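You operate a simulated robot arm through the tools that you are given. There is no shell and no other tool. Be economical: measure what you need, move in short steps, check, and stop when the job is done.

Carry out the task below with a simulated robot arm. There is one attempt and no reset: what you move stays moved.

## Task
Take the blue spool and leave it on the black film cassette on the beige table.

It is judged by the outcome, as a careful person would: the job done as asked, and still so three seconds after it is handed in. It fails if anything else is knocked over, pushed out of place, dropped, spilled or broken.

## Robot
A 7-joint arm with a two-finger parallel gripper, fixed in place. Base frame: the origin is at the foot of the arm, x ahead of it, y to its left, z up; the work surface is at about z = 0. Units: m, degrees, N and s.
With the tool pointing down near the work surface it reaches from about 0.22 to 0.58 m from the base axis. Its first joint turns from -66.0 to 66.0 degrees. Payload 2.5 kg.
The TCP is the grasp point between the finger pads, 0.023 m short of the fingertips. In the tool frame z runs along the fingers and y along their closing line. Largest opening 0.094 m; finger width 0.038, thickness 0.01; the body of the gripper, 0.054 by 0.096 m, starts 0.039 m behind the TCP.
Orientation is that of the tool frame in the base frame, as a unit quaternion [x, y, z, w]. With the fingers straight down and closing along the base's y, the tool's x points along the base's -x, its y along +y and its z along -z.

## Interface
- The arm moves only by the tool arm_command. Its argument "commands" is a list of rows, each a list of 7 numbers: the opening, from 0 (shut) to 1 (fully open), then the shift along the base's x, y, z in m, then the turn, a rotation vector about the base's x, y, z in degrees. In form: [[hand, tx, ty, tz, wx, wy, wz], ...]. A call has 1 to 8 rows; each row is the pose to reach, as a shift and turn from the pose commanded when the call began. Each row takes 0.2 s and may step no farther than 0.05 m and 8.6 degrees from the row before; otherwise, or with a gripper value out of range, the whole call is refused. A pose out of reach is approached as far as the arm can. The call stops where the force on the tool passes 40 N (or 10 N more than at its start, if that is more) or the arm is blocked; 0.2 s more then pass. Each finger travels about 0.108 m/s and halts on what it meets, pressing with about 23 N; the grip force reading is that of the motor and also rises with nothing between the fingers. The clock runs only during rows and for 0.2 s after the last one: add rows that repeat a pose to give the fingers time. The reply holds the time, the measured pose of the TCP, the force on the tool along the base axes, the opening and the grip force, in the units named above and with some noise.
- Cameras (640 x 400 px; columns grow to the right, rows downward): "scene" is fixed at [0.1128, -0.4106, 0.5331]; the picture's right is [0.86, -0.52, 0.00], its down [-0.35, -0.58, -0.74] and it looks along [0.38, 0.63, -0.68] (base axes); focal length 310 px, centre (320, 200). "wrist" rides on the gripper at [-0.039, 0, -0.044] in the tool frame; the picture's right is [0.00, -1.00, 0.00], its down [0.97, 0.00, -0.24] and it looks along [0.24, 0.00, 0.97] (tool axes); focal length 218 px, centre (320, 200).
- camera(camera): a new picture of that camera. It takes no simulated time.
- measure_at(camera, pixels): there is no depth. For up to 12 entries [column, row, z] of the newest picture of that camera ("zoom" is the newest enlarged one), the place [x, y] in the base frame at which the ray of that pixel passes the height z, good to about 0.002 m. It takes no simulated time.
- close_up(camera, box): a new picture of the part [left, top, right, bottom] of that camera's present view, enlarged. It takes no simulated time.
- job_done(): hands the job in; it is judged then, once.

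Go step by step. Measure first, check grasps and placings, and put right what went wrong. The budget is 60 turns and 20 pictures, counting those below and the enlarged ones. Unless the task says otherwise, let go and move clear before handing in, and close with one line.

The tools are called after ">>>" as name(argument=value, ...) on one line, values as JSON. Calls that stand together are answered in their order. arm_command: Moves the arm, as the interface text tells. Its arguments: {"type":"object","properties":{"commands":{"type":"array","items":{"type":"array","items":{"type":"number"}}}},"required":["commands"]} The other tools are called the same way: camera (camera) takes a picture; measure_at (camera, pixels) gives the place at which the rays of pixels pass given heights; close_up (camera, box) takes an enlarged picture of a part of a camera's view; job_done () hands the job in.

At the start:

```text
t: 0.0
tool_pos: [0.3219, -0.0509, 0.2658]
orientation: [-0.001, 1.0, -0.001, 0.0]
contact_force: [-0.2, 0.2, 0.3]
grip_width: 0.094
finger_force: 0.1
```

scene: 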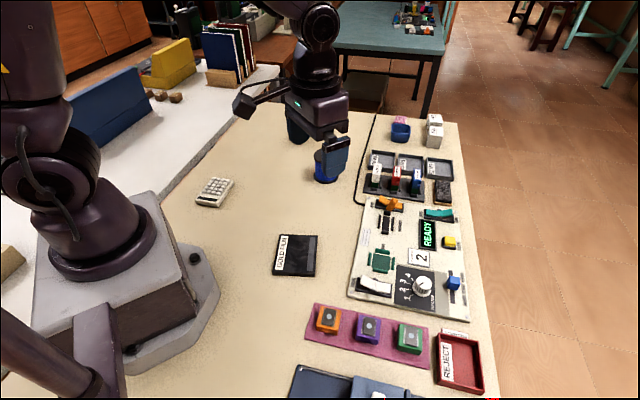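
wrist: 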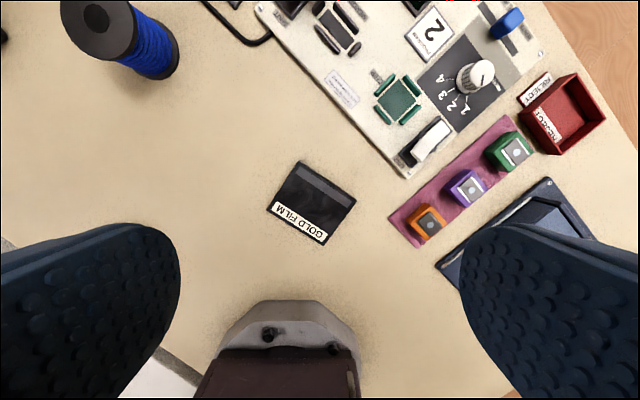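

The spool shows at about (130,40) in the wrist view and (326,165) in the scene view, and the cassette at (310,203) in the wrist view. I'll enlarge both and measure them.

>>> close_up(camera="scene", box=[240, 110, 400, 290])

>>> measure_at(camera="wrist", pixels=[[303, 161, 0.01], [356, 198, 0.01], [325, 245, 0.01], [267, 209, 0.01], [100, 18, 0.06], [100, 18, 0.08], [155, 60, 0.0], [62, 15, 0.07], [137, 20, 0.07], [100, 60, 0.07]])

>>> measure_at(camera="scene", pixels=[[282, 235, 0.01], [317, 236, 0.01], [313, 276, 0.01], [272, 273, 0.01], [326, 182, 0.0], [314, 176, 0.0], [340, 176, 0.0]])

```text
2.22 times, centred on (320, 200) of scene
```

zoom: 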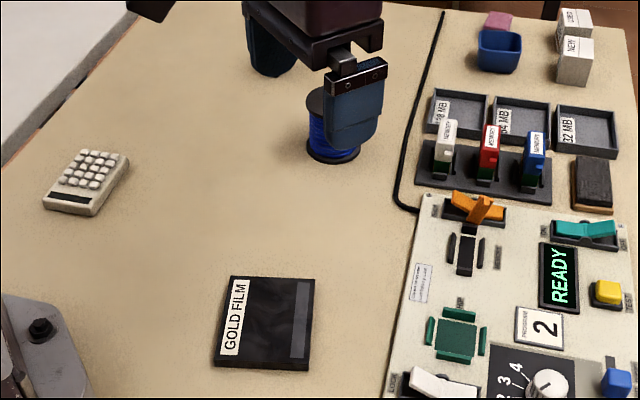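

```text
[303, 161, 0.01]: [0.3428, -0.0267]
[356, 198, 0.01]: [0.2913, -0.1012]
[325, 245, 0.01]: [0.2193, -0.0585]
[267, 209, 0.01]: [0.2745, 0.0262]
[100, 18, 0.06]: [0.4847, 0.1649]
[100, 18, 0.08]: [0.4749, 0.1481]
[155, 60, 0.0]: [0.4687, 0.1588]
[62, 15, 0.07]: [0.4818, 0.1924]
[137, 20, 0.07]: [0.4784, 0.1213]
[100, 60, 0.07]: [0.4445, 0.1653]
```

```text
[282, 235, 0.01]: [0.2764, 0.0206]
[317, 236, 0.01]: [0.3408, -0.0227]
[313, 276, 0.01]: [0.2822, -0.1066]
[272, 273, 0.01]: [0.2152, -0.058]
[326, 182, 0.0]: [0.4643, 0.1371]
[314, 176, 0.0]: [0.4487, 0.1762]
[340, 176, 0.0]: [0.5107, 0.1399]
```

The cassette is centred near (0.281, -0.041) and is about 0.08 x 0.10 m. The spool is partly hidden in both views, so I'll move over it and look from above.

>>> arm_command(commands=[[1, 0.022, 0.04, 0, 0, 0, 0], [1, 0.044, 0.08, 0, 0, 0, 0], [1, 0.066, 0.12, 0, 0, 0, 0], [1, 0.09, 0.16, 0, 0, 0, 0], [1, 0.11, 0.2, 0, 0, 0, 0], [1, 0.11, 0.2, 0, 0, 0, 0]])

>>> camera(camera="wrist")

>>> close_up(camera="scene", box=[240, 90, 420, 290])

```text
t: 1.4
tool_pos: [0.432, 0.1504, 0.2676]
orientation: [0.0, 1.0, 0.0, 0.0]
contact_force: [0.6, -0.3, 0.5]
grip_width: 0.0941
finger_force: 0.1
```

```text
16 pictures are left
```

wrist: 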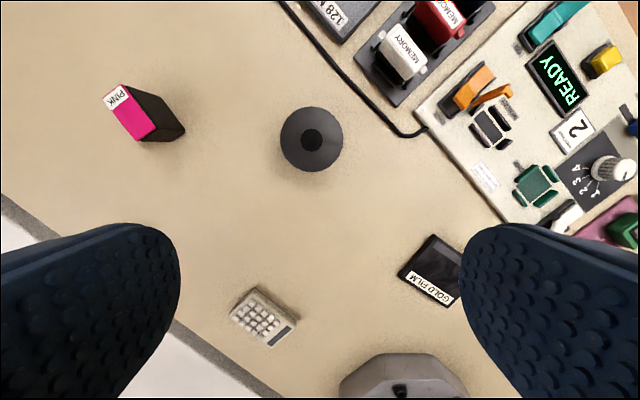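

```text
2.00 times, centred on (330, 190) of scene
```

zoom: 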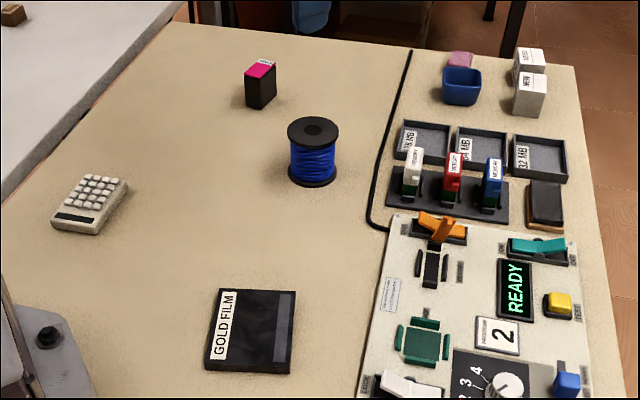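

The spool stands upright with its top at (311,139) in the wrist view and (313,133) in the zoom. I'll work out its height and diameter.

>>> measure_at(camera="wrist", pixels=[[311, 139, 0.0], [311, 139, 0.04], [311, 139, 0.05], [311, 139, 0.06], [280, 139, 0.05], [343, 139, 0.05], [311, 107, 0.05], [311, 171, 0.05]])

>>> measure_at(camera="zoom", pixels=[[313, 133, 0.04], [313, 133, 0.05], [313, 133, 0.06], [313, 174, 0.0], [287, 134, 0.05], [339, 134, 0.05], [205, 372, 0.0], [205, 368, 0.01], [291, 374, 0.0], [291, 369, 0.01]])

>>> close_up(camera="scene", box=[262, 225, 326, 285])

```text
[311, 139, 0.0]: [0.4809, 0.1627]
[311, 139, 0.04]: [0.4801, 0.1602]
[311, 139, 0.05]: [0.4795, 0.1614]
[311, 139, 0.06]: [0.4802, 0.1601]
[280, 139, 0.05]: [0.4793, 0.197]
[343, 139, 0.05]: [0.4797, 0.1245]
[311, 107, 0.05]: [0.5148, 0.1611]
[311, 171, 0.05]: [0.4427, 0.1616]
```

```text
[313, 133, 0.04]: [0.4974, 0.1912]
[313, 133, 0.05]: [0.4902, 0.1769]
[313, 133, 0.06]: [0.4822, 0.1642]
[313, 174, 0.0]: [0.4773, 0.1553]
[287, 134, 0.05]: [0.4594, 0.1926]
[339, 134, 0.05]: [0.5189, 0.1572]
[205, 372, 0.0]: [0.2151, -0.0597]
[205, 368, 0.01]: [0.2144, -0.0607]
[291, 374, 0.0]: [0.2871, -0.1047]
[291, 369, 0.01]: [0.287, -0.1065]
```

```text
6.67 times, centred on (294, 255) of scene
```

zoom: 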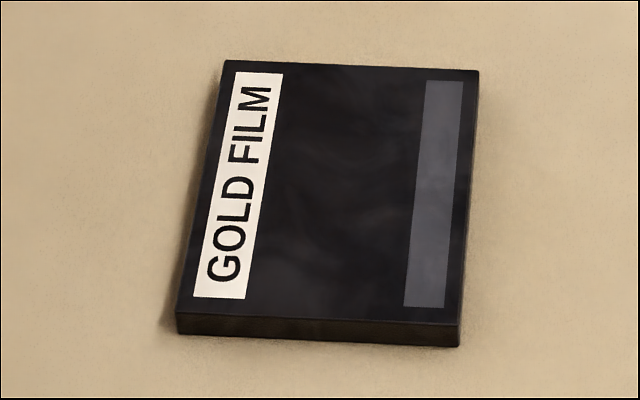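

The spool centre is at (0.480, 0.161), with its top at about 0.062 and a diameter of about 0.07. I'll move over it and go partway down.

>>> arm_command(commands=[[1, 0.048, 0.011, 0, 0, 0, 0], [1, 0.048, 0.011, -0.05, 0, 0, 0], [1, 0.048, 0.011, -0.1, 0, 0, 0], [1, 0.048, 0.011, -0.14, 0, 0, 0], [1, 0.048, 0.011, -0.14, 0, 0, 0]])

>>> camera(camera="wrist")

>>> close_up(camera="scene", box=[280, 110, 400, 200])

```text
t: 2.6
tool_pos: [0.4791, 0.1602, 0.1245]
orientation: [0.0, 1.0, 0.0, 0.001]
contact_force: [-1.3, -0.5, 0.1]
grip_width: 0.094
finger_force: 0.2
```

```text
13 pictures are left
```

wrist: 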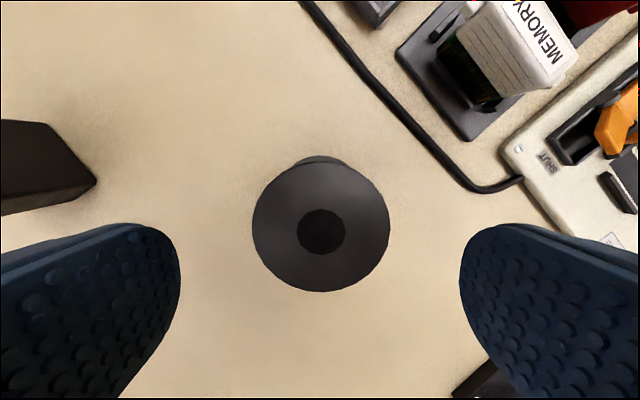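

```text
4.44 times, centred on (340, 155) of scene
```

zoom: 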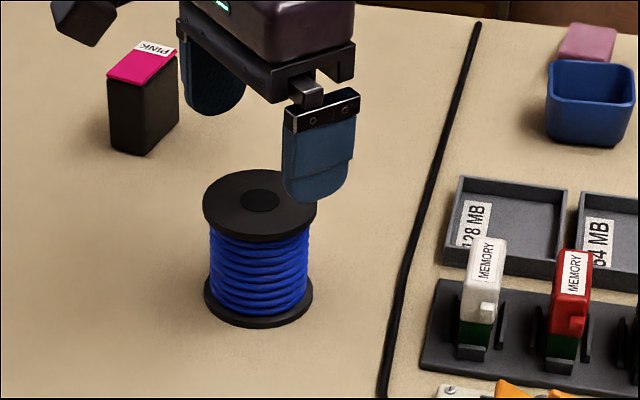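

>>> measure_at(camera="wrist", pixels=[[321, 229, 0.06], [252, 229, 0.06], [390, 229, 0.06], [321, 166, 0.06], [321, 292, 0.06], [97, 183, 0.0], [60, 122, 0.06], [80, 210, 0.0]])

>>> measure_at(camera="zoom", pixels=[[260, 203, 0.055], [260, 203, 0.06], [260, 203, 0.065], [260, 203, 0.07], [150, 152, 0], [178, 125, 0]])

```text
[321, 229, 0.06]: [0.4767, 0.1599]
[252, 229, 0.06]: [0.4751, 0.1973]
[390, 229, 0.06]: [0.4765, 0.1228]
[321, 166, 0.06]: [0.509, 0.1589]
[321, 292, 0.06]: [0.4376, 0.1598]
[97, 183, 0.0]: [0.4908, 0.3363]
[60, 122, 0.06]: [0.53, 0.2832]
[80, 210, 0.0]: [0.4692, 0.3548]
```

```text
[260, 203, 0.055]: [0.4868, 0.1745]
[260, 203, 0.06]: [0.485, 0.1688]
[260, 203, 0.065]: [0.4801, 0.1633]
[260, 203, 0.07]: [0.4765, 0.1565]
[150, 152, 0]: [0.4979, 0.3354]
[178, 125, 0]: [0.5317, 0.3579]
```

The spool is centred between the fingers, about 4 mm nearer the base in x, and its top is near 0.067. The pink box is well clear at y above 0.28. I'll descend to about z 0.037 and close.

>>> arm_command(commands=[[1, -0.004, 0, -0.03, 0, 0, 0], [1, -0.004, 0, -0.06, 0, 0, 0], [1, -0.004, 0, -0.088, 0, 0, 0], [1, -0.004, 0, -0.088, 0, 0, 0], [0.6, -0.004, 0, -0.088, 0, 0, 0], [0.5, -0.004, 0, -0.088, 0, 0, 0], [0.4, -0.004, 0, -0.088, 0, 0, 0], [0.4, -0.004, 0, -0.088, 0, 0, 0]])

```text
t: 4.4
tool_pos: [0.4754, 0.1603, 0.0371]
orientation: [-0.001, 1.0, 0.0, 0.0]
contact_force: [0.2, 0.1, 0.0]
grip_width: 0.0668
finger_force: 23.0
```

The fingers stopped at 0.0668 m with 23 N, so the flanges are held. I'll close the command fully and lift.

>>> arm_command(commands=[[0, 0, 0, 0, 0, 0, 0], [0, 0, 0, 0.02, 0, 0, 0], [0, 0, 0, 0.05, 0, 0, 0], [0, 0, 0, 0.08, 0, 0, 0], [0, 0, 0, 0.1, 0, 0, 0], [0, 0, 0, 0.1, 0, 0, 0]])

>>> close_up(camera="scene", box=[240, 90, 420, 290])

```text
t: 5.8
tool_pos: [0.4751, 0.1598, 0.139]
orientation: [0.0, 1.0, -0.001, 0.0]
contact_force: [-0.5, 0.2, -4.2]
grip_width: 0.0671
finger_force: 23.4
```

```text
2.00 times, centred on (330, 190) of scene
```

zoom: 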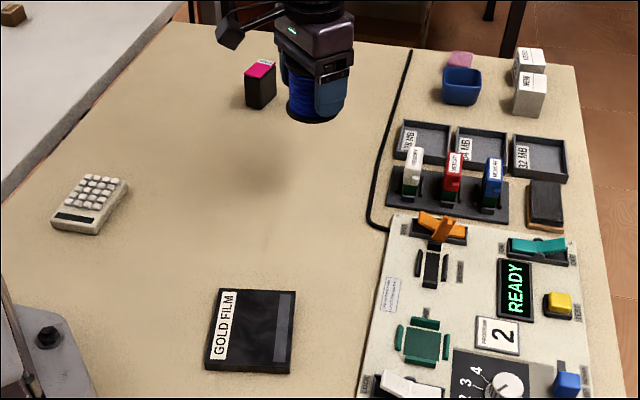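

The spool is lifted and held upright. I'll carry it to above the cassette centre at (0.280, -0.041).

>>> arm_command(commands=[[0, -0.028, -0.029, 0, 0, 0, 0], [0, -0.056, -0.058, 0, 0, 0, 0], [0, -0.084, -0.087, 0, 0, 0, 0], [0, -0.112, -0.116, 0, 0, 0, 0], [0, -0.14, -0.145, 0, 0, 0, 0], [0, -0.168, -0.174, 0, 0, 0, 0], [0, -0.195, -0.201, 0, 0, 0, 0], [0, -0.195, -0.201, 0, 0, 0, 0]])

>>> close_up(camera="scene", box=[230, 160, 390, 310])

>>> camera(camera="wrist")

```text
t: 7.6
tool_pos: [0.2798, -0.042, 0.1383]
orientation: [0.0, 1.0, 0.0, 0.0]
contact_force: [-0.5, 0.4, -3.8]
grip_width: 0.0673
finger_force: 23.2
```

```text
2.67 times, centred on (310, 235) of scene
```

zoom: 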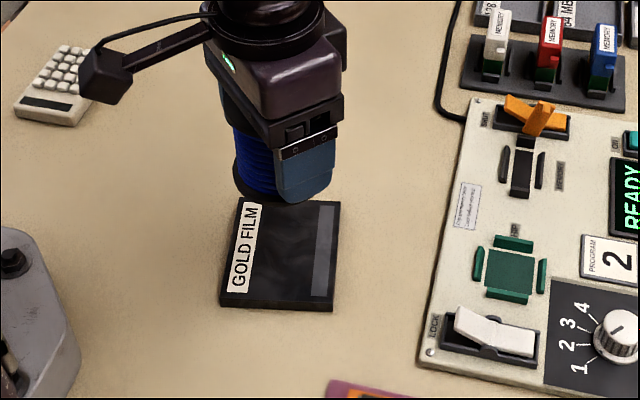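

```text
9 pictures are left
```

wrist: 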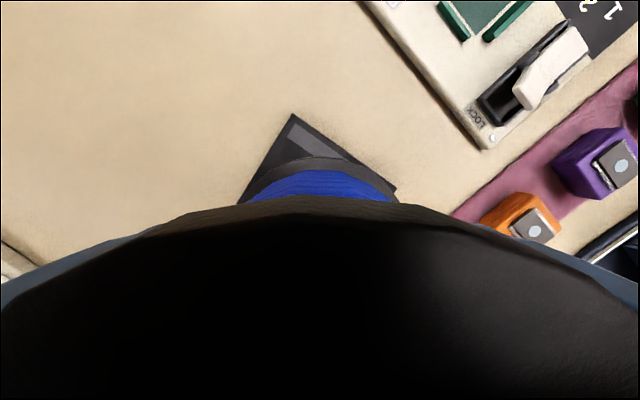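

The spool is over the cassette and nothing is close by. Seating should come at TCP z of about 0.037 plus the cassette thickness of roughly 0.01, so I'll descend to about 0.053 and check.

>>> arm_command(commands=[[0, 0, 0.001, -0.03, 0, 0, 0], [0, 0, 0.001, -0.055, 0, 0, 0], [0, 0, 0.001, -0.075, 0, 0, 0], [0, 0, 0.001, -0.085, 0, 0, 0], [0, 0, 0.001, -0.085, 0, 0, 0]])

>>> close_up(camera="scene", box=[250, 200, 350, 290])

```text
t: 8.8
tool_pos: [0.2801, -0.0393, 0.0524]
orientation: [0.0, 1.0, 0.0, -0.001]
contact_force: [-0.2, -0.5, -4.5]
grip_width: 0.067
finger_force: 23.0
```

```text
4.44 times, centred on (300, 245) of scene
```

zoom: 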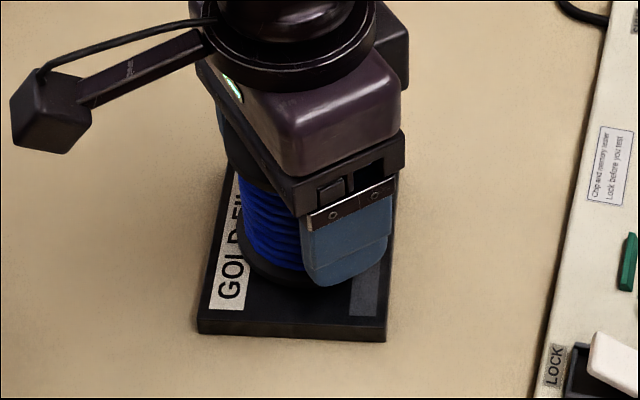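

The spool sits just above the cassette, roughly centred, with no contact yet (z force -4.5 N). I'll lower in 1.5 mm steps and watch the force.

>>> arm_command(commands=[[0, 0, 0, -0.0015, 0, 0, 0], [0, 0, 0, -0.003, 0, 0, 0], [0, 0, 0, -0.0045, 0, 0, 0], [0, 0, 0, -0.0045, 0, 0, 0]])

```text
t: 9.8
tool_pos: [0.2814, -0.0389, 0.0495]
orientation: [0.0, 1.0, 0.0, 0.0]
contact_force: [-5.2, -1.6, 21.2]
grip_width: 0.0668
finger_force: 22.6
```

The z force has risen to +21 N, so the spool is on the cassette. I'll ease up 1.5 mm to take off the pressure and read again.

>>> arm_command(commands=[[0, 0, 0, 0.0015, 0, 0, 0], [0, 0, 0, 0.0015, 0, 0, 0]])

```text
t: 10.4
tool_pos: [0.281, -0.0394, 0.05]
orientation: [0.0, 1.0, 0.0, 0.0]
contact_force: [0.1, -0.4, -4.2]
grip_width: 0.0668
finger_force: 22.6
```

The load is back to the spool's own weight and it hangs less than 1 mm up. I'll lower 0.6 mm and open.

>>> arm_command(commands=[[0, 0, 0, -0.0006, 0, 0, 0], [0, 0, 0, -0.0006, 0, 0, 0], [0.75, 0, 0, -0.0006, 0, 0, 0], [0.85, 0, 0, -0.0006, 0, 0, 0], [1, 0, 0, -0.0006, 0, 0, 0], [1, 0, 0, -0.0006, 0, 0, 0]])

```text
t: 11.8
tool_pos: [0.2806, -0.0397, 0.0497]
orientation: [0.0, 1.0, 0.0, 0.001]
contact_force: [-0.3, 0.0, 0.5]
grip_width: 0.0938
finger_force: 0.0
```

The hand is fully open with no load on the tool. I'll go straight up, then move aside to look.

>>> arm_command(commands=[[1, 0, 0, 0.02, 0, 0, 0], [1, 0, 0, 0.05, 0, 0, 0], [1, 0, 0, 0.1, 0, 0, 0], [1, 0, 0, 0.15, 0, 0, 0], [1, 0.03, 0.03, 0.17, 0, 0, 0], [1, 0.06, 0.06, 0.17, 0, 0, 0], [1, 0.06, 0.06, 0.17, 0, 0, 0]])

>>> camera(camera="scene")

>>> close_up(camera="scene", box=[250, 200, 350, 290])

```text
t: 13.4
tool_pos: [0.3413, 0.0217, 0.2217]
orientation: [0.0, 1.0, 0.0, 0.0]
contact_force: [0.3, 0.7, -0.7]
grip_width: 0.0941
finger_force: 0.1
```

```text
7 pictures are left
```

scene: 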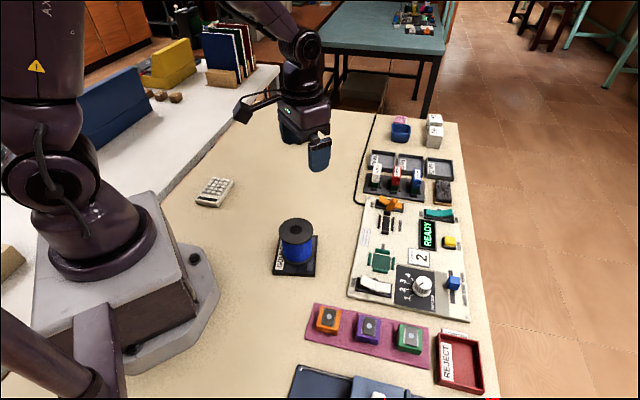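

```text
4.44 times, centred on (300, 245) of scene
```

zoom: 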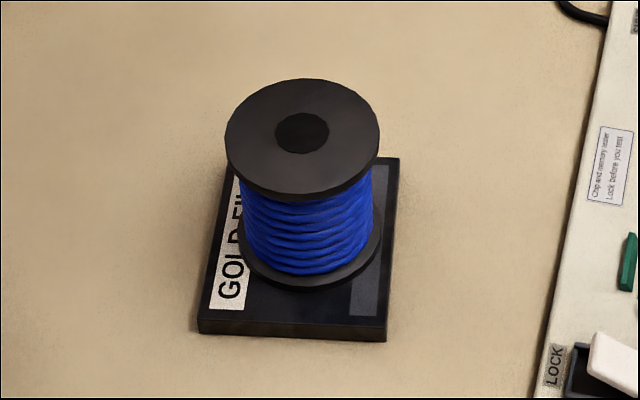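

The spool stands upright and centred on the cassette. The cassette hasn't moved, nothing else is disturbed, and the arm is clear, so I'm handing in.

>>> job_done()

```text
The job is handed in.
```

The blue spool is standing upright on the black film cassette, and the job is handed in.
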